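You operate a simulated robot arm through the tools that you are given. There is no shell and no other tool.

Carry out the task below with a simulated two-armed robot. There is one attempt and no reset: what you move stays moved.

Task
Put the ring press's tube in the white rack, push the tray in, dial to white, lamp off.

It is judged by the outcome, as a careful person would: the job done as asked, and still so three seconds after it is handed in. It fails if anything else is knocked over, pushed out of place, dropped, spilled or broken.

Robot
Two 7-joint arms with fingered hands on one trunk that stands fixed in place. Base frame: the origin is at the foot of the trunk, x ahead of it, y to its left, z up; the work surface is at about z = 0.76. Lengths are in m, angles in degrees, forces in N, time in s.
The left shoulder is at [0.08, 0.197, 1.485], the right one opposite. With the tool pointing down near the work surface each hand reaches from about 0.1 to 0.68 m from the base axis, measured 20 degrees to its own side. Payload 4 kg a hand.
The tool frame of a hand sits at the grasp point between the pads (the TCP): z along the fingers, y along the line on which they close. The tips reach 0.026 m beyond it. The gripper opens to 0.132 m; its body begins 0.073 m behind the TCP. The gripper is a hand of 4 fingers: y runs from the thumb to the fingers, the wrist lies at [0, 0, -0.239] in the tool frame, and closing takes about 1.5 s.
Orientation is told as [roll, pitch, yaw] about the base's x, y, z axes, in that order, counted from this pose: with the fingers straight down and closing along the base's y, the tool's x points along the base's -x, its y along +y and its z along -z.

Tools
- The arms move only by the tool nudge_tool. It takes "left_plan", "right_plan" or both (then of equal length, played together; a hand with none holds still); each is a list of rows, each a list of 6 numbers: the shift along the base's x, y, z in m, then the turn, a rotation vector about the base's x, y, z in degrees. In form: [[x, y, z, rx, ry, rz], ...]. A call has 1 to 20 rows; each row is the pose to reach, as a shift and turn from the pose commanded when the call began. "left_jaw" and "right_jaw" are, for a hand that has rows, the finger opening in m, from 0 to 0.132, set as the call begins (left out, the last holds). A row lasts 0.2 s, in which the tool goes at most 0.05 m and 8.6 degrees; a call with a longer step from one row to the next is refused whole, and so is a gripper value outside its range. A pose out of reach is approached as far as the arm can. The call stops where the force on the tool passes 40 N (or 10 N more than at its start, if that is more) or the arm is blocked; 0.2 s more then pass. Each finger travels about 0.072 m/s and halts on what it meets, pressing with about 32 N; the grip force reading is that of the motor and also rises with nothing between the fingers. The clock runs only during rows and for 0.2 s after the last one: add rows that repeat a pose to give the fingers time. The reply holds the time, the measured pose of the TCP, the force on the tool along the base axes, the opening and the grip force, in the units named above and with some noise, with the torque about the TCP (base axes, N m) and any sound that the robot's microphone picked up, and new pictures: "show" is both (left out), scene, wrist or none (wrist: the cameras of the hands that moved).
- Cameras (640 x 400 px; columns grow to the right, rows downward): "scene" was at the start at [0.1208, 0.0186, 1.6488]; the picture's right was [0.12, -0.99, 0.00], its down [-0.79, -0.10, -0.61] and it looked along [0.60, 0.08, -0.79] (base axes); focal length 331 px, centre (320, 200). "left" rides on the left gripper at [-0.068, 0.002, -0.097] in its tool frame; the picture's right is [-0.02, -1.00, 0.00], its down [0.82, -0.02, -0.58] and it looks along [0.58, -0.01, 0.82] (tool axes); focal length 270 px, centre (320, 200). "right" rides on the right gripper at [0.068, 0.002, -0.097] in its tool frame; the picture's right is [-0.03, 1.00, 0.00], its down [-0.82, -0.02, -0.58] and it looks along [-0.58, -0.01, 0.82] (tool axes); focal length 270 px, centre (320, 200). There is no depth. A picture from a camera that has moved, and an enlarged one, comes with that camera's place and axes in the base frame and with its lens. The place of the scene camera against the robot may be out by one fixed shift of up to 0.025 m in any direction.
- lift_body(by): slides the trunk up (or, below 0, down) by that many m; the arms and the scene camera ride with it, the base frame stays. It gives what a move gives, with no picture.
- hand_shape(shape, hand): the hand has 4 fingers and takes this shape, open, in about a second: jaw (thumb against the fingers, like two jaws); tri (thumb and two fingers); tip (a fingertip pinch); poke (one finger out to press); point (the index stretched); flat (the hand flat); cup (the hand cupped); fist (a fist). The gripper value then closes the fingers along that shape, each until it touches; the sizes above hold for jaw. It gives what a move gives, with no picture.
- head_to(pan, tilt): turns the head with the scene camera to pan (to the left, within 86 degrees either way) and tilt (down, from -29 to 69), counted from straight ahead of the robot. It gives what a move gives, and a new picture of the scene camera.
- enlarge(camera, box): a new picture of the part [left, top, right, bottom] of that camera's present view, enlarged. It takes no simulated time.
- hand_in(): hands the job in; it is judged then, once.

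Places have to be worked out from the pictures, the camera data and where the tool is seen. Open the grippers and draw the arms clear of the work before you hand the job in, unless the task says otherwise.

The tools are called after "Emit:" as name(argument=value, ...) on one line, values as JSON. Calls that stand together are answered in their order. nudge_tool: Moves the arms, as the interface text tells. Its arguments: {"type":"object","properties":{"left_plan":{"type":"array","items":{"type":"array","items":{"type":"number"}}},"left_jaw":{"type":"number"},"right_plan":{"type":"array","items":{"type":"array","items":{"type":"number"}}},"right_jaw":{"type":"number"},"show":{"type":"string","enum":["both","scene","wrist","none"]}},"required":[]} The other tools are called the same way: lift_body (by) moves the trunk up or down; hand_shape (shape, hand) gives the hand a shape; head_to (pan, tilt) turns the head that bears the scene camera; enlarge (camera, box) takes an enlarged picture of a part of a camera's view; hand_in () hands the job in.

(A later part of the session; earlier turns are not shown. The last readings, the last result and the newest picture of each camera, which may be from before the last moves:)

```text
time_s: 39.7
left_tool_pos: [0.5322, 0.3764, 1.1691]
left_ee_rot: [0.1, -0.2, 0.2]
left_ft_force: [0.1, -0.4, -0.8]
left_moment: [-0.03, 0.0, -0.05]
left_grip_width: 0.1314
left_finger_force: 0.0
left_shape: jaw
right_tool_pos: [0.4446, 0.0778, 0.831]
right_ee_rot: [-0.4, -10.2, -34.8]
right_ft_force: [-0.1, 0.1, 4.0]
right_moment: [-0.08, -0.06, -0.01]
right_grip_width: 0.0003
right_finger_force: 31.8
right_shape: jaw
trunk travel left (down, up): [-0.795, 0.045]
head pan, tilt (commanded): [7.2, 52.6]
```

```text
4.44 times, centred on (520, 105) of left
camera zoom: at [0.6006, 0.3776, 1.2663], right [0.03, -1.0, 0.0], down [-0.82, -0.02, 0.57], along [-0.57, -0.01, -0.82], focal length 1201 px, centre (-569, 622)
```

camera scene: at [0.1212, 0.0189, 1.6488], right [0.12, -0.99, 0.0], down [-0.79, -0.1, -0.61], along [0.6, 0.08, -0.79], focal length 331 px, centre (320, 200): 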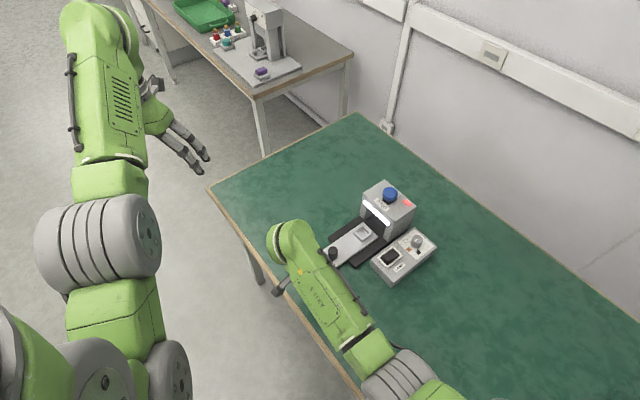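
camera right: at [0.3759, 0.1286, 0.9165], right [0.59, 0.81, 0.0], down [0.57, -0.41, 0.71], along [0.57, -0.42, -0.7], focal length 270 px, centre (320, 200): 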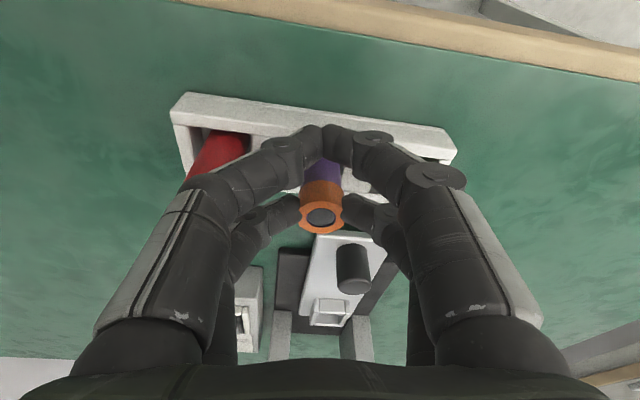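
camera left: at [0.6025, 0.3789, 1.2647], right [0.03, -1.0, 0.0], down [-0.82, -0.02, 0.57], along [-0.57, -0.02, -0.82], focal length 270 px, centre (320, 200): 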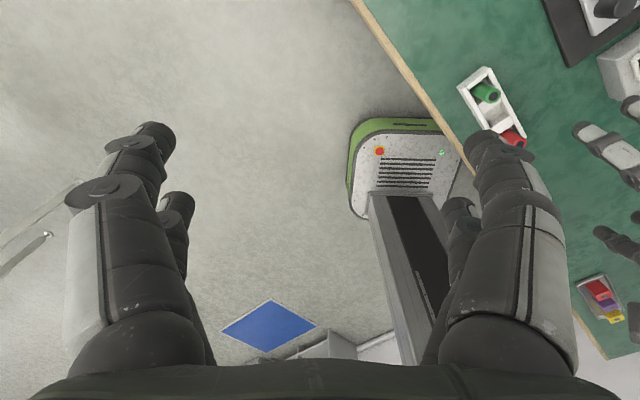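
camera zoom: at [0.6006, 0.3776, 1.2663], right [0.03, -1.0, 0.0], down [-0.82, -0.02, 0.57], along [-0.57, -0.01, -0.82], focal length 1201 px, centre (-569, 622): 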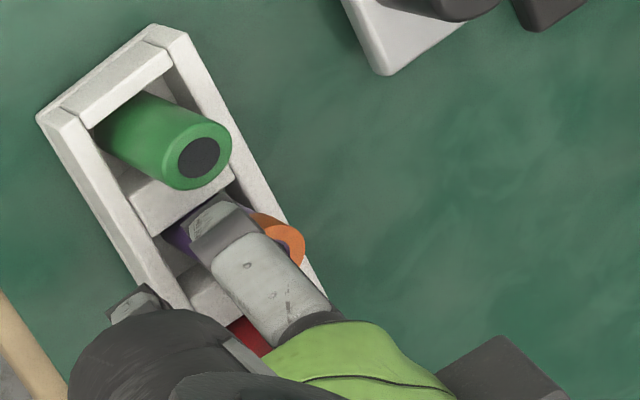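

There is 4 N upward, so the tube has reached the pocket floor. I'll open slightly, then lift straight up.

Emit:
nudge_tool(right_plan=[[0, 0, 0.0005, 0, 0, 0], [0, 0, 0.0005, 0, 0, 0], [0, 0, 0.0005, 0, 0, 0]], right_jaw=0.036, show="wrist")

Emit:
enlarge(camera="right", box=[180, 60, 460, 280])

Emit:
enlarge(camera="left", box=[470, 60, 570, 150])

```text
time_s: 40.5
left_tool_pos: [0.5337, 0.3768, 1.1686]
left_ee_rot: [0.1, -0.2, 0.3]
left_ft_force: [-0.6, -0.4, 0.2]
left_moment: [-0.02, -0.05, 0.01]
left_grip_width: 0.132
left_finger_force: 0.1
left_shape: jaw
right_tool_pos: [0.4447, 0.078, 0.831]
right_ee_rot: [-0.6, -10.2, -34.7]
right_ft_force: [0.4, -0.1, -0.4]
right_moment: [0.0, -0.01, -0.02]
right_grip_width: 0.0358
right_finger_force: 0.1
right_shape: jaw
trunk travel left (down, up): [-0.795, 0.045]
head pan, tilt (commanded): [7.2, 52.6]
camera right: at [0.3754, 0.1285, 0.9135], right [0.59, 0.81, 0.0], down [0.57, -0.41, 0.71], along [0.57, -0.42, -0.7], focal length 270 px, centre (320, 200)
```

right: 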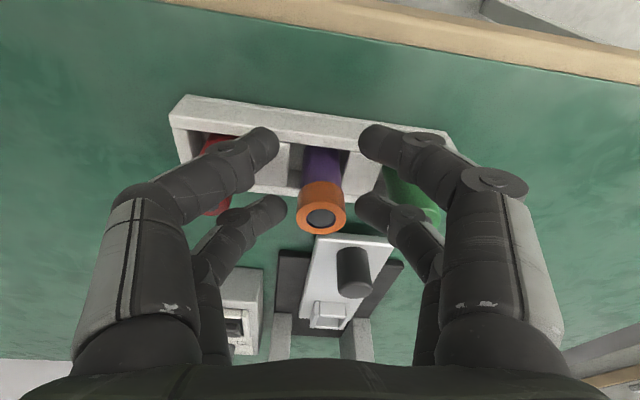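

```text
1.82 times, centred on (320, 170) of right
camera zoom: at [0.3754, 0.1285, 0.9135], right [0.59, 0.81, 0.0], down [0.57, -0.41, 0.71], along [0.57, -0.42, -0.7], focal length 491 px, centre (320, 254)
```

zoom: 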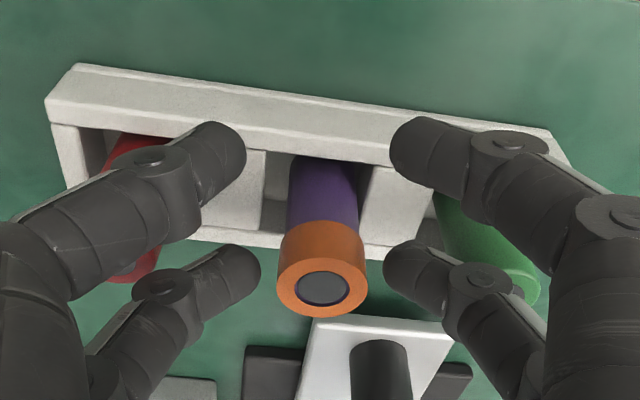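

```text
4.44 times, centred on (520, 105) of left
camera zoom: at [0.6012, 0.3777, 1.2659], right [0.03, -1.0, 0.0], down [-0.82, -0.02, 0.57], along [-0.57, -0.01, -0.82], focal length 1201 px, centre (-569, 622)
```

zoom: 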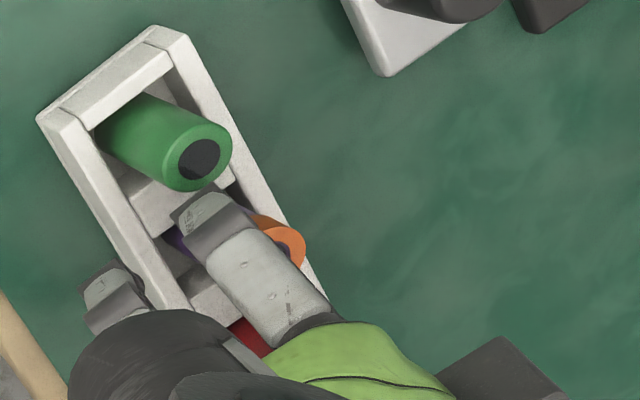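

The tube stands free in the pocket and its neighbours are undisturbed. I'll lift straight up.

Emit:
nudge_tool(right_plan=[[0, 0, 0.01, 0, 0, 0], [0, 0, 0.03, 0, 0, 0], [0, 0, 0.06, 0, 0, 0], [0, 0, 0.1, 0, 0, 0], [0, 0, 0.13, 0, 0, 0]], show="both")

Emit:
enlarge(camera="right", box=[180, 20, 460, 200])

Emit:
enlarge(camera="left", box=[440, 40, 640, 200])

```text
time_s: 41.7
left_tool_pos: [0.5333, 0.3775, 1.1697]
left_ee_rot: [0.0, -0.4, 0.2]
left_ft_force: [0.2, -0.4, 0.6]
left_moment: [0.01, -0.02, 0.01]
left_grip_width: 0.1317
left_finger_force: 0.1
left_shape: jaw
right_tool_pos: [0.4468, 0.0794, 0.9616]
right_ee_rot: [-0.4, -10.2, -34.7]
right_ft_force: [0.3, -0.4, -0.6]
right_moment: [0.02, 0.01, 0.01]
right_grip_width: 0.036
right_finger_force: 0.0
right_shape: jaw
trunk travel left (down, up): [-0.795, 0.045]
head pan, tilt (commanded): [7.2, 52.6]
camera scene: at [0.1206, 0.0188, 1.6488], right [0.12, -0.99, 0.0], down [-0.79, -0.1, -0.61], along [0.6, 0.08, -0.79], focal length 331 px, centre (320, 200)
camera right: at [0.3772, 0.1298, 1.0445], right [0.59, 0.81, 0.0], down [0.57, -0.41, 0.71], along [0.57, -0.42, -0.7], focal length 270 px, centre (320, 200)
```

scene: 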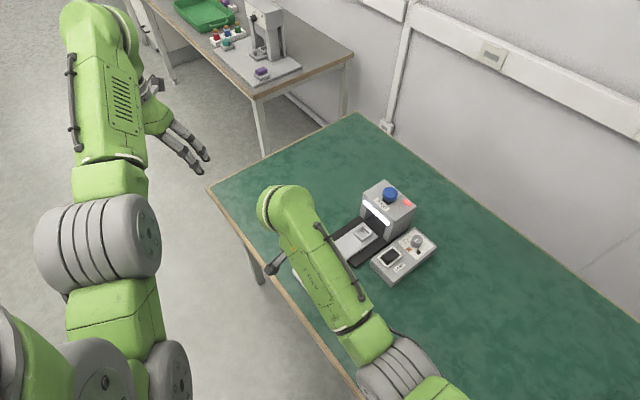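
right: 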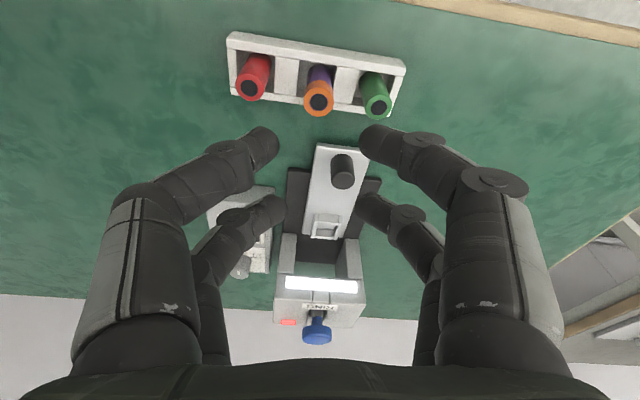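

```text
2.22 times, centred on (320, 110) of right
camera zoom: at [0.3772, 0.1298, 1.0445], right [0.59, 0.81, 0.0], down [0.57, -0.41, 0.71], along [0.57, -0.42, -0.7], focal length 601 px, centre (320, 400)
```

zoom: 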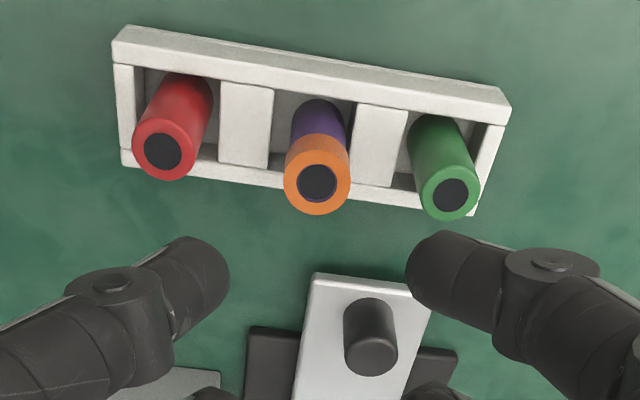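

```text
2.50 times, centred on (540, 120) of left
camera zoom: at [0.6012, 0.3778, 1.2658], right [0.03, -1.0, 0.0], down [-0.82, -0.02, 0.57], along [-0.57, -0.01, -0.82], focal length 676 px, centre (-230, 400)
```

zoom: 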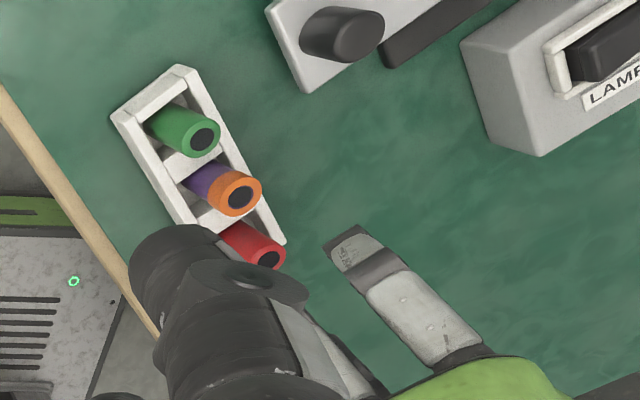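

The purple tube is seated in the rack between red and green, all upright. Next is the tray. Its knob is now at about (0.560,0.029), so I'll move above it, back to yaw -45°, with the jaw opened to straddle it.

Emit:
nudge_tool(right_plan=[[0.02, -0.009, 0, 0, 0, -2], [0.042, -0.018, 0, 0, 0, -4], [0.064, -0.027, 0, 0, 0, -6], [0.086, -0.037, 0, 0, 0, -8], [0.105, -0.045, 0, 0, 0, -9.5], [0.1145, -0.049, 0, 0, 0, -10], [0.1145, -0.049, -0.04, 0, 0, -10], [0.1145, -0.049, -0.075, 0, 0, -10]], right_jaw=0.075, show="both")

```text
time_s: 43.5
left_tool_pos: [0.5353, 0.3764, 1.168]
left_ee_rot: [0.2, -0.3, 0.2]
left_ft_force: [-0.2, -0.4, -0.1]
left_moment: [-0.02, -0.02, -0.01]
left_grip_width: 0.1317
left_finger_force: 0.1
left_shape: jaw
right_tool_pos: [0.5606, 0.0287, 0.8857]
right_ee_rot: [-0.4, -10.1, -44.8]
right_ft_force: [-0.1, 0.7, -0.1]
right_moment: [0.02, 0.03, 0.02]
right_grip_width: 0.0744
right_finger_force: 0.0
right_shape: jaw
trunk travel left (down, up): [-0.795, 0.045]
head pan, tilt (commanded): [7.2, 52.6]
camera scene: at [0.1217, 0.0188, 1.6488], right [0.12, -0.99, 0.0], down [-0.79, -0.1, -0.61], along [0.6, 0.08, -0.79], focal length 331 px, centre (320, 200)
camera right: at [0.5019, 0.0905, 0.9682], right [0.72, 0.69, 0.0], down [0.49, -0.51, 0.71], along [0.49, -0.52, -0.7], focal length 270 px, centre (320, 200)
```

scene: 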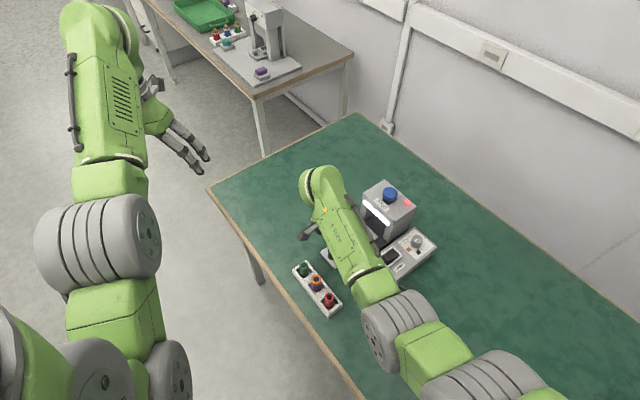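
right: 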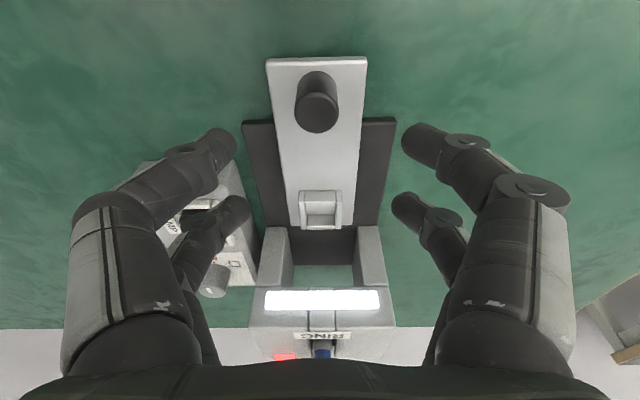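

The knob is centred under the TCP. I'll descend 3 mm back from centre so the rear fingers close in front of the knob, then close the fingers around it.

Emit:
nudge_tool(right_plan=[[-0.002, 0.002, -0.02, 0, 0, 0], [-0.002, 0.002, -0.045, 0, 0, 0], [-0.002, 0.002, -0.071, 0, 0, 0], [-0.002, 0.002, -0.071, 0, 0, 0]], show="wrist")

Emit:
nudge_tool(right_plan=[[0, 0, 0, 0, 0, 0], [0, 0, 0, 0, 0, 0], [0, 0, 0, 0, 0, 0], [0, 0, 0, 0, 0, 0], [0, 0, 0, 0, 0, 0]], right_jaw=0.0, show="wrist")

```text
time_s: 44.5
left_tool_pos: [0.5339, 0.3749, 1.1696]
left_ee_rot: [0.2, -0.3, 0.2]
left_ft_force: [-0.3, -0.5, 0.2]
left_moment: [-0.01, -0.01, 0.03]
left_grip_width: 0.1321
left_finger_force: 0.1
left_shape: jaw
right_tool_pos: [0.5583, 0.0304, 0.815]
right_ee_rot: [-0.5, -10.2, -44.8]
right_ft_force: [0.7, -0.6, 0.2]
right_moment: [-0.01, 0.02, 0.0]
right_grip_width: 0.0746
right_finger_force: 0.1
right_shape: jaw
trunk travel left (down, up): [-0.795, 0.045]
head pan, tilt (commanded): [7.2, 52.6]
camera right: at [0.499, 0.0922, 0.8969], right [0.72, 0.69, 0.0], down [0.49, -0.51, 0.71], along [0.49, -0.52, -0.7], focal length 270 px, centre (320, 200)
```

right: 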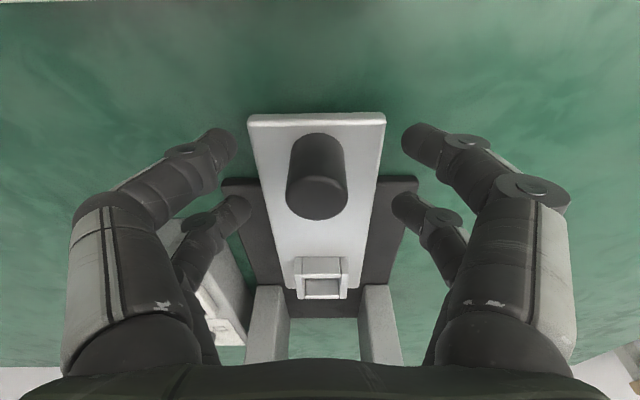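

```text
time_s: 45.7
left_tool_pos: [0.5347, 0.3782, 1.1687]
left_ee_rot: [0.2, -0.3, 0.2]
left_ft_force: [-0.4, 0.1, 0.1]
left_moment: [-0.02, -0.02, 0.03]
left_grip_width: 0.1321
left_finger_force: 0.0
left_shape: jaw
right_tool_pos: [0.5598, 0.0313, 0.8149]
right_ee_rot: [-0.5, -10.3, -44.8]
right_ft_force: [2.9, 3.9, -4.4]
right_moment: [0.2, -0.05, -0.01]
right_grip_width: 0.0
right_finger_force: 32.6
right_shape: jaw
trunk travel left (down, up): [-0.795, 0.045]
head pan, tilt (commanded): [7.2, 52.6]
camera right: at [0.4998, 0.0927, 0.8967], right [0.72, 0.69, 0.0], down [0.49, -0.51, 0.71], along [0.49, -0.52, -0.7], focal length 270 px, centre (320, 200)
```

right: 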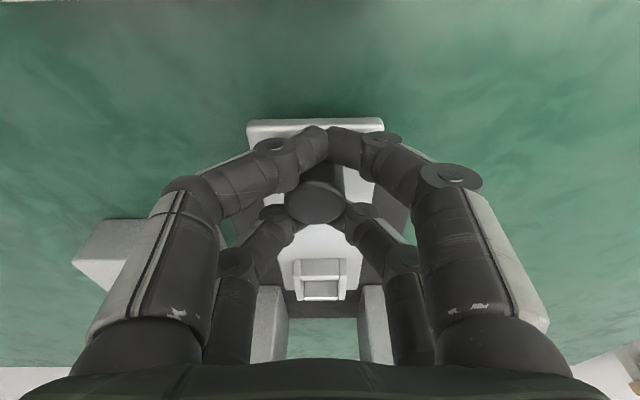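

The knob is caged. I'll push the tray inwards along (0.707,-0.707), 0.07 m to start.

Emit:
nudge_tool(right_plan=[[0.005, -0.005, 0, 0, 0, 0], [0.01, -0.01, 0, 0, 0, 0], [0.015, -0.015, 0, 0, 0, 0], [0.02, -0.02, 0, 0, 0, 0], [0.025, -0.025, 0, 0, 0, 0], [0.03, -0.03, 0, 0, 0, 0], [0.035, -0.035, 0, 0, 0, 0], [0.04, -0.04, 0, 0, 0, 0], [0.045, -0.045, 0, 0, 0, 0], [0.05, -0.05, 0, 0, 0, 0]], show="both")

```text
time_s: 47.9
left_tool_pos: [0.5361, 0.3772, 1.1678]
left_ee_rot: [0.1, -0.1, 0.3]
left_ft_force: [0.5, -0.1, -0.4]
left_moment: [0.0, -0.01, 0.04]
left_grip_width: 0.1317
left_finger_force: 0.1
left_shape: jaw
right_tool_pos: [0.6069, -0.019, 0.8143]
right_ee_rot: [-0.5, -10.1, -44.8]
right_ft_force: [6.0, 7.8, -4.1]
right_moment: [0.32, -0.13, 0.01]
right_grip_width: 0.0
right_finger_force: 31.7
right_shape: jaw
trunk travel left (down, up): [-0.795, 0.045]
head pan, tilt (commanded): [7.2, 52.6]
camera scene: at [0.123, 0.0201, 1.6487], right [0.12, -0.99, 0.0], down [-0.79, -0.1, -0.61], along [0.6, 0.07, -0.8], focal length 331 px, centre (320, 200)
camera right: at [0.5487, 0.0434, 0.8968], right [0.72, 0.69, 0.0], down [0.49, -0.51, 0.71], along [0.49, -0.52, -0.7], focal length 270 px, centre (320, 200)
```

scene: 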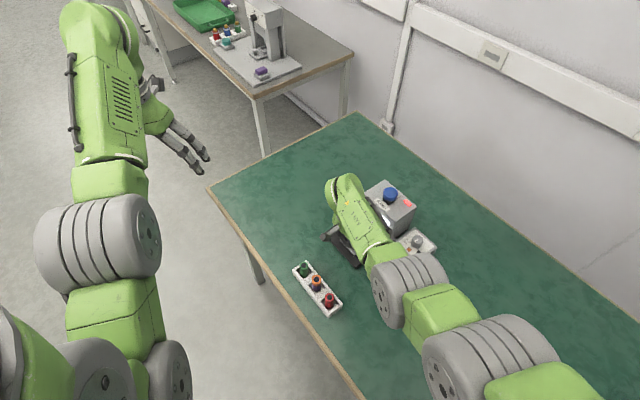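
right: 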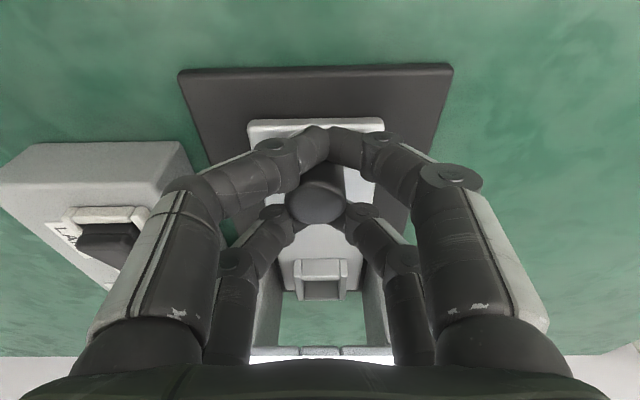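

The tray is 0.07 m in and the LED is still red. I'll push the last ~0.02 m slowly, easing the small sideways load.

Emit:
nudge_tool(right_plan=[[0.0035, -0.002, 0, 0, 0, 0], [0.0065, -0.005, 0, 0, 0, 0], [0.0095, -0.008, 0, 0, 0, 0], [0.0125, -0.011, 0, 0, 0, 0], [0.0145, -0.013, 0, 0, 0, 0]], show="both")

Emit:
enlarge(camera="scene", box=[300, 170, 460, 290])

```text
time_s: 49.1
left_tool_pos: [0.5321, 0.3804, 1.1682]
left_ee_rot: [0.1, -0.3, 0.1]
left_ft_force: [0.0, 0.5, -0.2]
left_moment: [-0.01, 0.02, -0.01]
left_grip_width: 0.1321
left_finger_force: 0.1
left_shape: jaw
right_tool_pos: [0.6184, -0.0286, 0.8149]
right_ee_rot: [-0.6, -10.0, -44.8]
right_ft_force: [-10.8, 18.2, -3.2]
right_moment: [0.59, 0.26, 0.06]
right_grip_width: 0.0
right_finger_force: 32.1
right_shape: jaw
trunk travel left (down, up): [-0.795, 0.045]
head pan, tilt (commanded): [7.2, 52.6]
camera scene: at [0.1192, 0.0235, 1.6489], right [0.13, -0.99, 0.0], down [-0.79, -0.1, -0.61], along [0.6, 0.07, -0.79], focal length 331 px, centre (320, 200)
camera right: at [0.5597, 0.0333, 0.8969], right [0.72, 0.69, -0.01], down [0.49, -0.5, 0.71], along [0.49, -0.52, -0.7], focal length 270 px, centre (320, 200)
```

scene: 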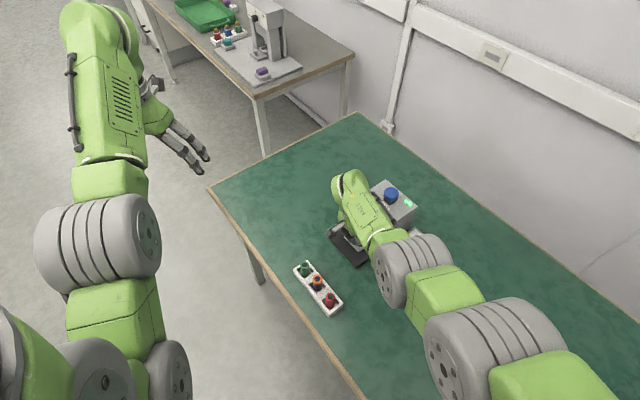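
right: 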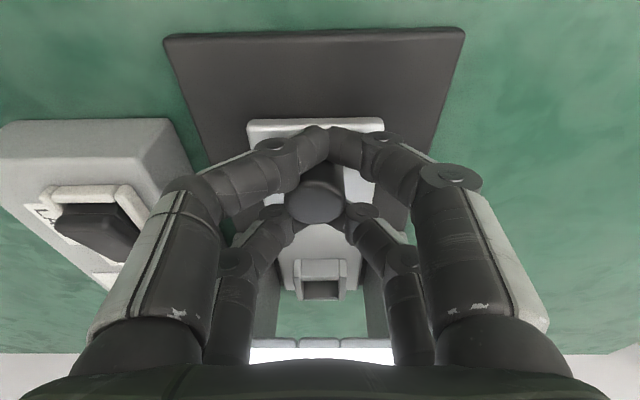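

```text
3.33 times, centred on (380, 230) of scene
camera zoom: at [0.1192, 0.0235, 1.6489], right [0.13, -0.99, 0.0], down [-0.79, -0.1, -0.61], along [0.6, 0.07, -0.79], focal length 1104 px, centre (120, 100)
```

zoom: 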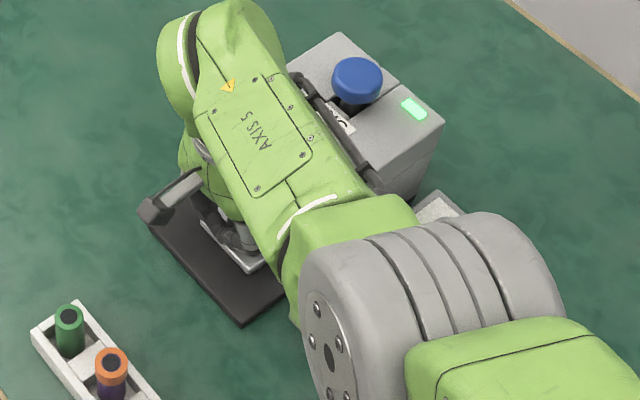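

The LED is green again and about 20 N of resistance shows the tray is at its stop. I'll relax the push slightly, then open and lift away.

Emit:
nudge_tool(right_plan=[[-0.001, 0.001, 0, 0, 0, 0], [-0.0015, 0.0015, 0, 0, 0, 0]], show="none")

Emit:
nudge_tool(right_plan=[[0, 0, 0, 0, 0, 0], [0, 0, 0, 0, 0, 0], [0, 0, 0, 0, 0, 0], [0, 0, 0.02, 0, 0, 0], [0, 0, 0.05, 0, 0, 0], [0, 0, 0.09, 0, 0, 0], [0, 0, 0.13, 0, 0, 0]], right_jaw=0.075, show="both")

Emit:
enlarge(camera="right", box=[140, 40, 420, 360])

```text
time_s: 49.7
left_tool_pos: [0.533, 0.3789, 1.168]
left_ee_rot: [0.1, -0.4, 0.2]
left_ft_force: [-0.7, 0.7, 0.3]
left_moment: [-0.01, 0.02, 0.05]
left_grip_width: 0.1317
left_finger_force: 0.1
left_shape: jaw
right_tool_pos: [0.6185, -0.0291, 0.8142]
right_ee_rot: [-0.5, -10.2, -44.9]
right_ft_force: [-9.1, 17.9, -7.1]
right_moment: [0.57, 0.3, 0.06]
right_grip_width: 0.0
right_finger_force: 32.0
right_shape: jaw
trunk travel left (down, up): [-0.795, 0.045]
head pan, tilt (commanded): [7.2, 52.6]
```

```text
time_s: 51.3
left_tool_pos: [0.5336, 0.3769, 1.169]
left_ee_rot: [0.2, -0.3, 0.2]
left_ft_force: [-0.4, -0.6, 0.6]
left_moment: [0.0, -0.04, -0.03]
left_grip_width: 0.1319
left_finger_force: 0.1
left_shape: jaw
right_tool_pos: [0.6199, -0.0324, 0.9433]
right_ee_rot: [-0.5, -10.2, -44.8]
right_ft_force: [0.3, 0.7, 0.5]
right_moment: [0.02, 0.0, -0.01]
right_grip_width: 0.0746
right_finger_force: 0.0
right_shape: jaw
trunk travel left (down, up): [-0.795, 0.045]
head pan, tilt (commanded): [7.2, 52.6]
camera scene: at [0.1203, 0.0197, 1.6488], right [0.12, -0.99, 0.0], down [-0.79, -0.1, -0.61], along [0.6, 0.08, -0.79], focal length 331 px, centre (320, 200)
camera right: at [0.5598, 0.0296, 1.0257], right [0.72, 0.69, 0.0], down [0.49, -0.51, 0.71], along [0.49, -0.52, -0.7], focal length 270 px, centre (320, 200)
```

scene: 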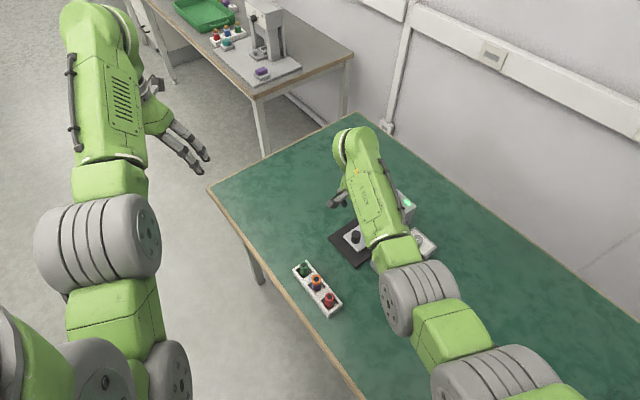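
right: 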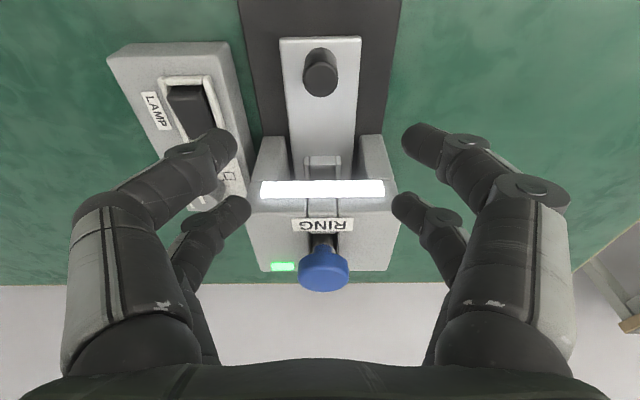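

```text
1.25 times, centred on (280, 200) of right
camera zoom: at [0.5598, 0.0296, 1.0257], right [0.72, 0.69, 0.0], down [0.49, -0.51, 0.71], along [0.49, -0.52, -0.7], focal length 338 px, centre (370, 200)
```

zoom: 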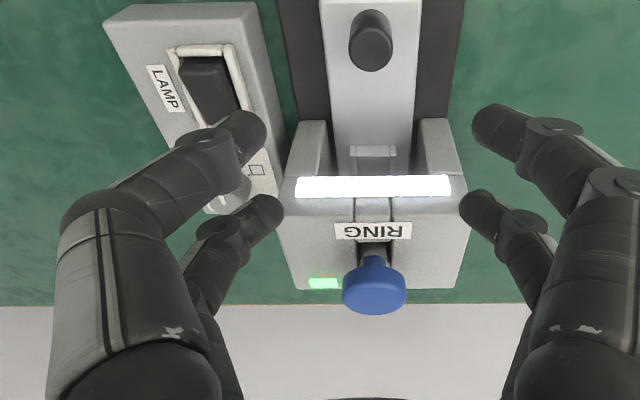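

The tray is in and the LED is green. Next is the control box, so I'll move the right hand to get a clear close view of the dial and the LAMP rocker.

Emit:
nudge_tool(right_plan=[[-0.018, -0.027, 0.01, 2, 2, 0], [-0.037, -0.054, 0.01, 4, 4, 0], [-0.055, -0.081, 0.01, 6, 6, 0], [-0.073, -0.108, 0.01, 7.07, 7.07, 0]], right_jaw=0.13, show="both")

Emit:
enlarge(camera="right", box=[220, 60, 420, 260])

Emit:
enlarge(camera="scene", box=[340, 170, 460, 290])

```text
time_s: 52.3
left_tool_pos: [0.5328, 0.3766, 1.1686]
left_ee_rot: [0.3, -0.2, 0.2]
left_ft_force: [-0.6, -1.3, 1.3]
left_moment: [0.04, -0.01, -0.02]
left_grip_width: 0.132
left_finger_force: 0.0
left_shape: jaw
right_tool_pos: [0.5467, -0.1408, 0.9554]
right_ee_rot: [-0.4, -0.2, -44.8]
right_ft_force: [-0.1, 0.0, -0.5]
right_moment: [0.01, 0.0, -0.01]
right_grip_width: 0.1297
right_finger_force: 0.1
right_shape: jaw
trunk travel left (down, up): [-0.795, 0.045]
head pan, tilt (commanded): [7.2, 52.6]
camera scene: at [0.1205, 0.0176, 1.6489], right [0.12, -0.99, 0.0], down [-0.79, -0.1, -0.61], along [0.6, 0.08, -0.79], focal length 331 px, centre (320, 200)
camera right: at [0.4984, -0.0906, 1.0504], right [0.72, 0.69, -0.01], down [0.57, -0.59, 0.58], along [0.4, -0.42, -0.81], focal length 270 px, centre (320, 200)
```

scene: 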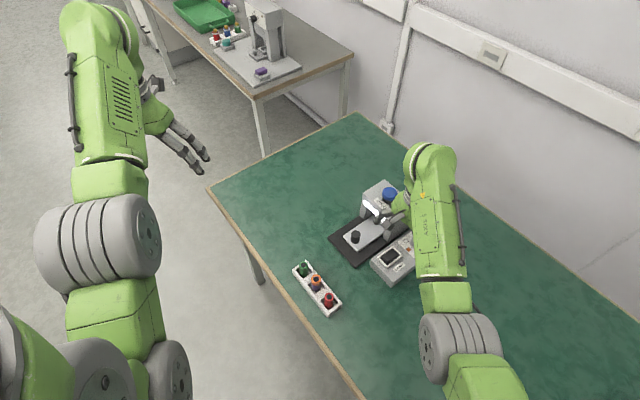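
right: 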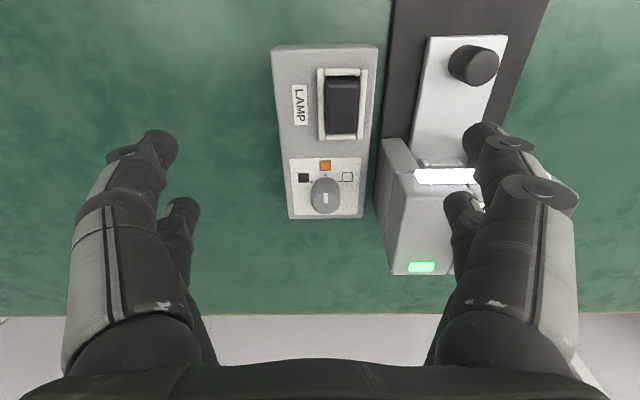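

```text
2.00 times, centred on (320, 160) of right
camera zoom: at [0.4984, -0.0906, 1.0504], right [0.72, 0.69, -0.01], down [0.57, -0.59, 0.58], along [0.4, -0.42, -0.81], focal length 541 px, centre (320, 280)
```

zoom: 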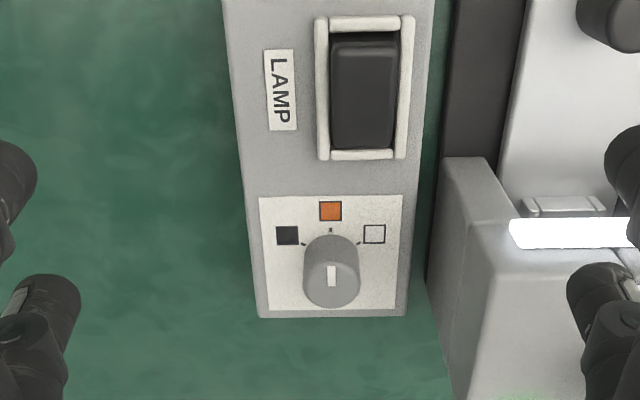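

```text
3.33 times, centred on (400, 230) of scene
camera zoom: at [0.1205, 0.0176, 1.6489], right [0.12, -0.99, 0.0], down [-0.79, -0.1, -0.61], along [0.6, 0.08, -0.79], focal length 1104 px, centre (53, 100)
```

zoom: 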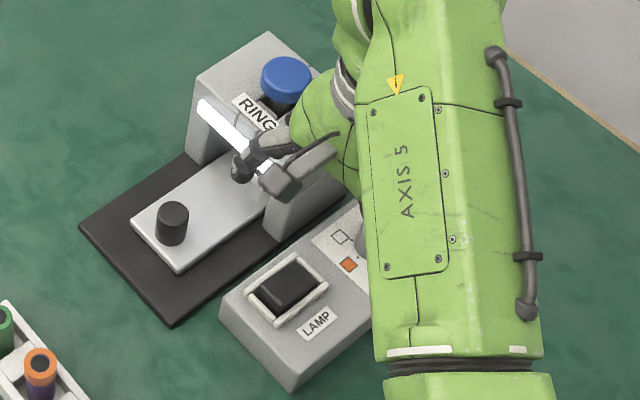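

The white pointer line on the dial faces orange. White is about 55° clockwise as seen from above. The dial is at about (0.6155,-0.2065), top z≈0.822 and panel z≈0.801. The press wall is only 0.06 m away on one side, so the fingers should close along the tray axis direction. I'll rotate the hand above the dial to a yaw of about +70° and see whether the wrist reaches.

Emit:
nudge_tool(right_plan=[[0.005, -0.005, 0.005, 0, 0, 8.4], [0.01, -0.01, 0.01, 0, 0, 16.8], [0.016, -0.015, 0.01, 0, 0, 25.2], [0.022, -0.02, 0.01, 0, 0, 33.6], [0.028, -0.026, 0.01, 0, 0, 42], [0.034, -0.032, 0.01, 0, 0, 50.4], [0.04, -0.038, 0.01, 0, 0, 58.8], [0.046, -0.044, 0.01, 0, 0, 67.2], [0.052, -0.05, 0.01, 0, 0, 75.6], [0.058, -0.056, 0.01, 0, 0, 84], [0.064, -0.061, 0.01, 0, 0, 92.4], [0.069, -0.0657, 0.01, 0, 0, 100.8], [0.069, -0.0657, 0.01, 0, 0, 109.2], [0.069, -0.0657, 0.01, 0, 0, 115]], right_jaw=0.09, show="both")

```text
time_s: 55.3
left_tool_pos: [0.5347, 0.3776, 1.168]
left_ee_rot: [0.1, -0.3, 0.2]
left_ft_force: [-0.5, 0.2, 0.2]
left_moment: [0.03, 0.01, 0.0]
left_grip_width: 0.132
left_finger_force: 0.1
left_shape: jaw
right_tool_pos: [0.6174, -0.2047, 0.9649]
right_ee_rot: [-0.3, -0.2, 70.3]
right_ft_force: [-0.3, -0.1, 0.2]
right_moment: [0.0, -0.02, 0.02]
right_grip_width: 0.0905
right_finger_force: 0.1
right_shape: jaw
trunk travel left (down, up): [-0.795, 0.045]
head pan, tilt (commanded): [7.2, 52.6]
camera scene: at [0.1208, 0.0188, 1.6489], right [0.12, -0.99, 0.0], down [-0.79, -0.1, -0.61], along [0.6, 0.08, -0.79], focal length 331 px, centre (320, 200)
camera right: at [0.5895, -0.2677, 1.0609], right [-0.93, 0.36, -0.01], down [0.29, 0.76, 0.58], along [0.22, 0.54, -0.81], focal length 270 px, centre (320, 200)
```

scene: 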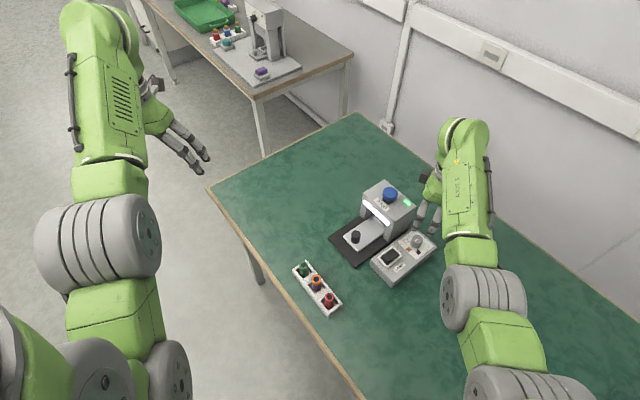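
right: 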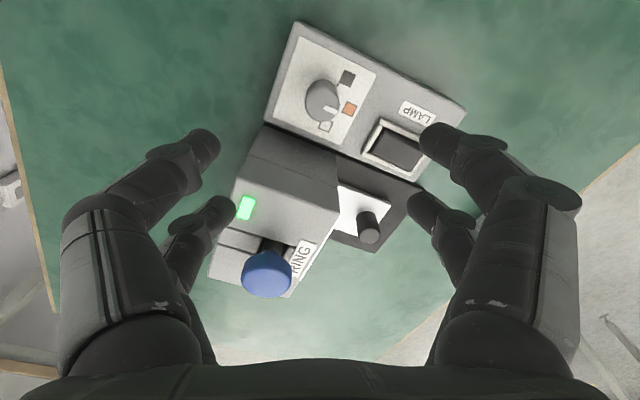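

Yaw +70° is reachable. I'll enlarge the dial in this view to get its exact place and pointer direction.

Emit:
enlarge(camera="right", box=[240, 20, 480, 180])

Emit:
enlarge(camera="scene", box=[360, 200, 450, 290])

```text
2.50 times, centred on (360, 100) of right
camera zoom: at [0.5895, -0.2677, 1.0609], right [-0.93, 0.36, -0.01], down [0.29, 0.76, 0.58], along [0.22, 0.54, -0.81], focal length 676 px, centre (220, 450)
```

zoom: 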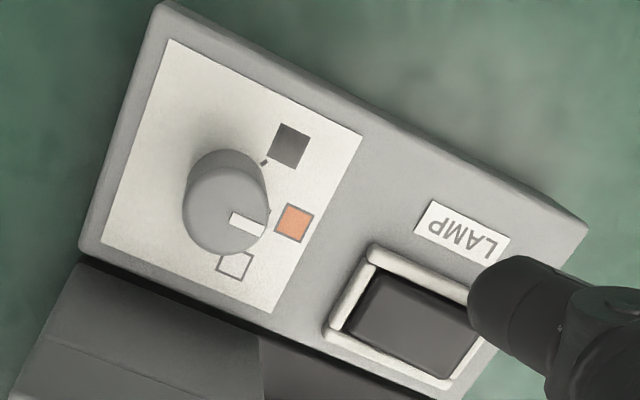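

```text
4.44 times, centred on (405, 245) of scene
camera zoom: at [0.1208, 0.0188, 1.6489], right [0.12, -0.99, 0.0], down [-0.79, -0.1, -0.61], along [0.6, 0.08, -0.79], focal length 1471 px, centre (-58, 0)
```

zoom: 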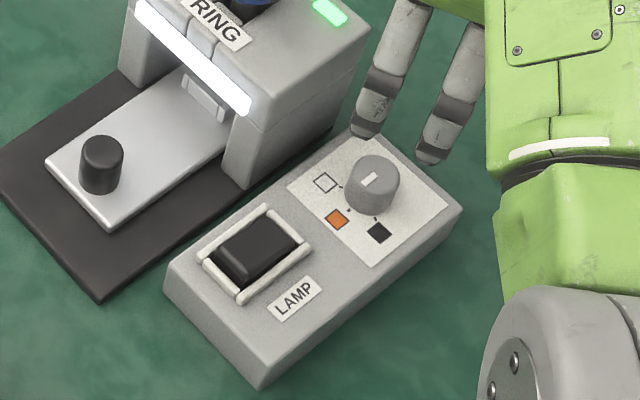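

The marks are 60° apart: from orange to white is -60° about z. The dial axis is at about (0.6146,-0.2037), and the press side wall is about 0.054 m from it. I'll set yaw to about +66° and descend partway over the dial with a modest opening.

Emit:
nudge_tool(right_plan=[[-0.001, 0.001, -0.02, 0, 0, -2], [-0.002, 0.0024, -0.05, 0, 0, -4], [-0.002, 0.0024, -0.08, 0, 0, -4], [-0.002, 0.0024, -0.09, 0, 0, -4]], right_jaw=0.045, show="both")

Emit:
enlarge(camera="right", box=[220, 80, 460, 260])

Emit:
enlarge(camera="scene", box=[360, 170, 460, 270])

```text
time_s: 56.3
left_tool_pos: [0.533, 0.3767, 1.1681]
left_ee_rot: [0.0, -0.3, 0.2]
left_ft_force: [-0.6, -0.7, -0.9]
left_moment: [0.0, -0.01, 0.03]
left_grip_width: 0.132
left_finger_force: 0.0
left_shape: jaw
right_tool_pos: [0.6144, -0.2025, 0.8733]
right_ee_rot: [-0.4, -0.2, 66.1]
right_ft_force: [-0.1, 0.8, -0.3]
right_moment: [0.02, 0.0, -0.01]
right_grip_width: 0.0455
right_finger_force: 0.0
right_shape: jaw
trunk travel left (down, up): [-0.795, 0.045]
head pan, tilt (commanded): [7.2, 52.6]
camera scene: at [0.1211, 0.0186, 1.6488], right [0.12, -0.99, 0.0], down [-0.79, -0.1, -0.61], along [0.6, 0.08, -0.79], focal length 331 px, centre (320, 200)
camera right: at [0.5824, -0.2641, 0.9703], right [-0.9, 0.43, -0.01], down [0.34, 0.74, 0.58], along [0.25, 0.52, -0.81], focal length 270 px, centre (320, 200)
```

scene: 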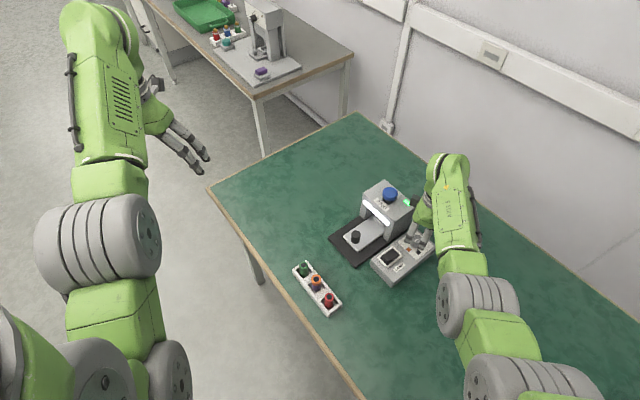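
right: 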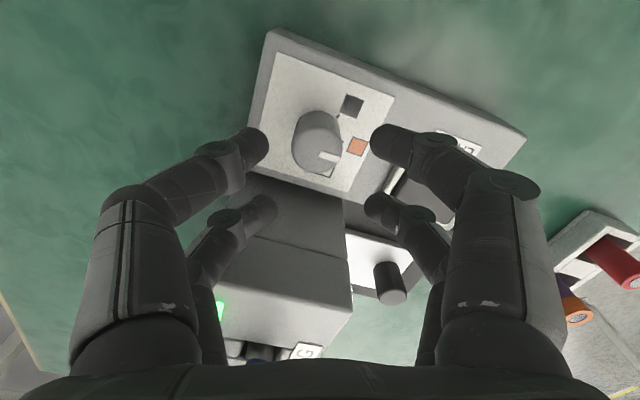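

```text
2.22 times, centred on (340, 170) of right
camera zoom: at [0.5824, -0.2641, 0.9703], right [-0.9, 0.43, -0.01], down [0.34, 0.74, 0.58], along [0.25, 0.52, -0.81], focal length 601 px, centre (276, 267)
```

zoom: 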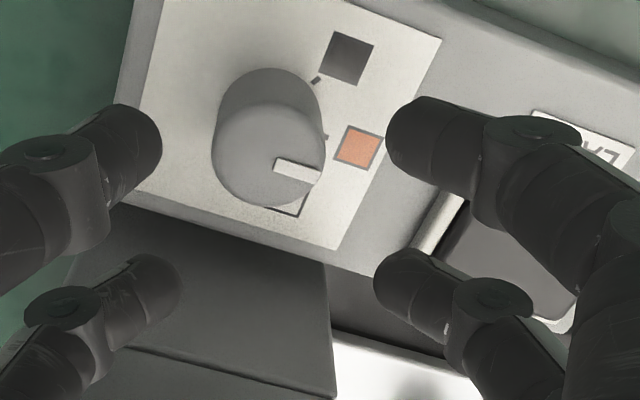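

```text
4.00 times, centred on (410, 220) of scene
camera zoom: at [0.1211, 0.0186, 1.6488], right [0.12, -0.99, 0.0], down [-0.79, -0.1, -0.61], along [0.6, 0.08, -0.79], focal length 1324 px, centre (-40, 120)
```

zoom: 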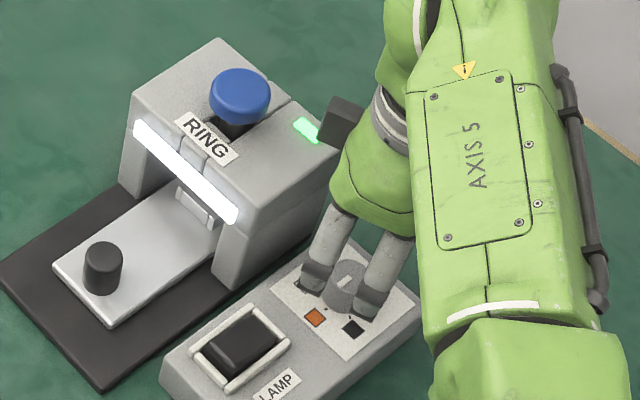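

The hand is over the dial. A dark block on the hand appears near the press top in the scene view, so I'll check its clearance before descending further.

Emit:
enlarge(camera="scene", box=[385, 170, 445, 250])

Emit:
enlarge(camera="left", box=[480, 0, 640, 100])

Emit:
enlarge(camera="right", box=[120, 180, 520, 400])

```text
5.00 times, centred on (415, 210) of scene
camera zoom: at [0.1211, 0.0186, 1.6488], right [0.12, -0.99, 0.0], down [-0.79, -0.1, -0.61], along [0.6, 0.08, -0.79], focal length 1655 px, centre (-155, 150)
```

zoom: 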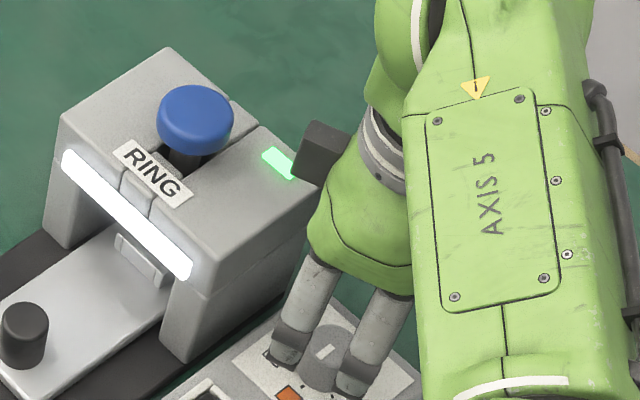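

```text
4.00 times, centred on (560, 50) of left
camera zoom: at [0.6015, 0.3776, 1.2658], right [0.03, -1.0, 0.0], down [-0.82, -0.02, 0.57], along [-0.57, -0.01, -0.82], focal length 1081 px, centre (-640, 800)
```

zoom: 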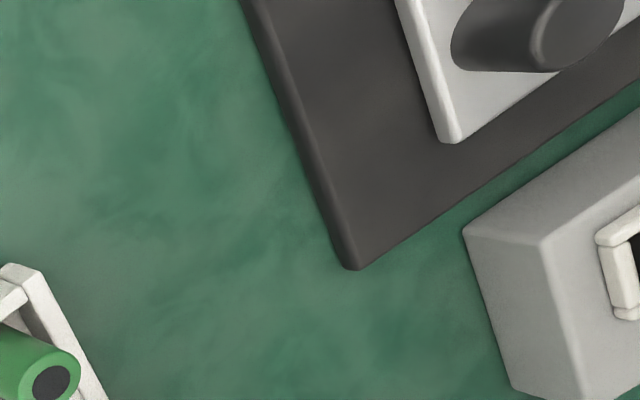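

```text
1.60 times, centred on (320, 290) of right
camera zoom: at [0.5824, -0.2641, 0.9703], right [-0.9, 0.43, -0.01], down [0.34, 0.74, 0.58], along [0.25, 0.52, -0.81], focal length 432 px, centre (320, 56)
```

zoom: 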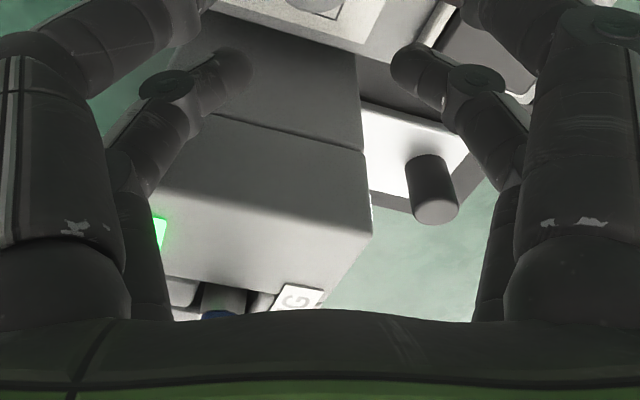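

The block sits up near the wrist at about z 1.04, well above the press, and the palm will stay above the press top. The dial is centred under the fingers within about 1 mm. I'll descend to grip height.

Emit:
nudge_tool(right_plan=[[0.0005, 0.001, -0.012, 0, 0, 0], [0.0008, 0.0018, -0.025, 0, 0, 0], [0.0008, 0.0018, -0.035, 0, 0, 0], [0.0008, 0.0018, -0.041, 0, 0, 0]], show="both")

Emit:
enlarge(camera="right", box=[200, 80, 440, 260])

```text
time_s: 57.3
left_tool_pos: [0.5332, 0.3774, 1.169]
left_ee_rot: [0.1, -0.3, 0.2]
left_ft_force: [0.1, 0.5, -0.3]
left_moment: [-0.01, 0.01, 0.0]
left_grip_width: 0.1318
left_finger_force: 0.0
left_shape: jaw
right_tool_pos: [0.6154, -0.1999, 0.8341]
right_ee_rot: [-0.4, -0.2, 66.3]
right_ft_force: [0.6, 0.2, -0.4]
right_moment: [-0.01, 0.01, 0.04]
right_grip_width: 0.0456
right_finger_force: 0.1
right_shape: jaw
trunk travel left (down, up): [-0.795, 0.045]
head pan, tilt (commanded): [7.2, 52.6]
camera scene: at [0.121, 0.0187, 1.6488], right [0.12, -0.99, 0.0], down [-0.79, -0.1, -0.61], along [0.6, 0.08, -0.79], focal length 331 px, centre (320, 200)
camera right: at [0.5834, -0.2614, 0.9298], right [-0.9, 0.43, -0.01], down [0.34, 0.74, 0.58], along [0.25, 0.52, -0.81], focal length 270 px, centre (320, 200)
```

scene: 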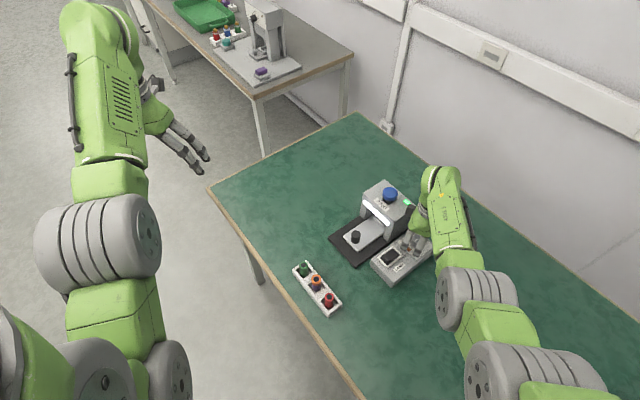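
right: 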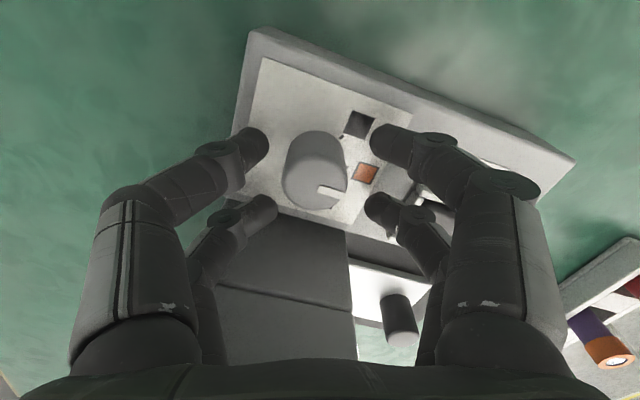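

```text
2.22 times, centred on (320, 170) of right
camera zoom: at [0.5834, -0.2614, 0.9298], right [-0.9, 0.43, -0.01], down [0.34, 0.74, 0.58], along [0.25, 0.52, -0.81], focal length 601 px, centre (320, 267)
```

zoom: 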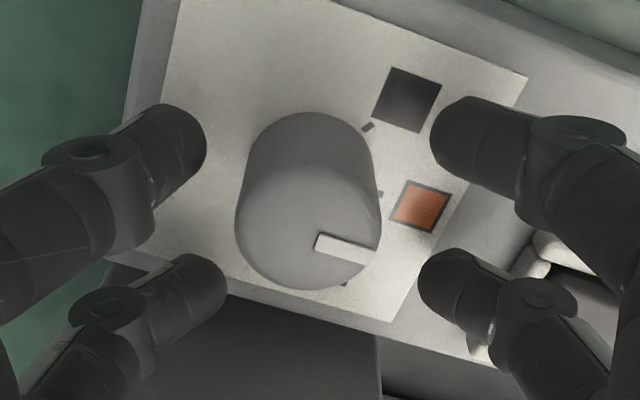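

All four fingers surround the dial symmetrically. I'll close on it.

Emit:
nudge_tool(right_plan=[[0, 0, 0, 0, 0, 0], [0, 0, 0, 0, 0, 0], [0, 0, 0, 0, 0, 0], [0, 0, 0, 0, 0, 0]], right_jaw=0.0, show="wrist")

Emit:
enlarge(camera="right", box=[200, 80, 440, 260])

```text
time_s: 58.3
left_tool_pos: [0.5315, 0.3752, 1.1703]
left_ee_rot: [0.2, -0.4, 0.3]
left_ft_force: [0.6, -0.2, -0.1]
left_moment: [0.02, -0.04, 0.03]
left_grip_width: 0.1317
left_finger_force: 0.1
left_shape: jaw
right_tool_pos: [0.6128, -0.2043, 0.8339]
right_ee_rot: [-0.1, -0.1, 66.1]
right_ft_force: [-9.9, -10.9, -2.6]
right_moment: [-0.03, 0.16, -0.08]
right_grip_width: 0.0
right_finger_force: 31.9
right_shape: jaw
trunk travel left (down, up): [-0.795, 0.045]
head pan, tilt (commanded): [7.2, 52.6]
camera right: at [0.581, -0.2637, 0.9285], right [-0.9, 0.43, 0.0], down [0.35, 0.74, 0.58], along [0.25, 0.52, -0.82], focal length 270 px, centre (320, 200)
```

right: 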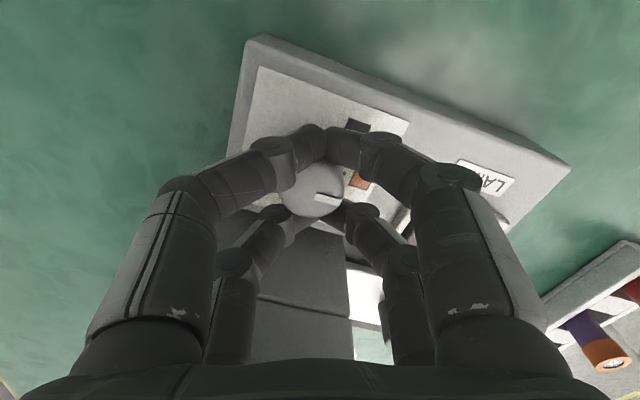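

```text
2.22 times, centred on (320, 170) of right
camera zoom: at [0.581, -0.2637, 0.9285], right [-0.9, 0.43, 0.0], down [0.35, 0.74, 0.58], along [0.25, 0.52, -0.82], focal length 601 px, centre (320, 267)
```

zoom: 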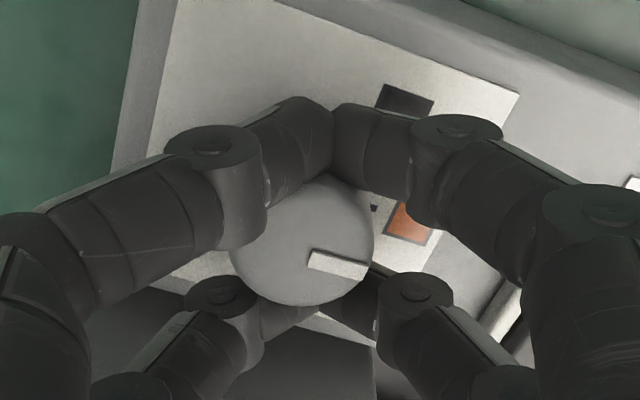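

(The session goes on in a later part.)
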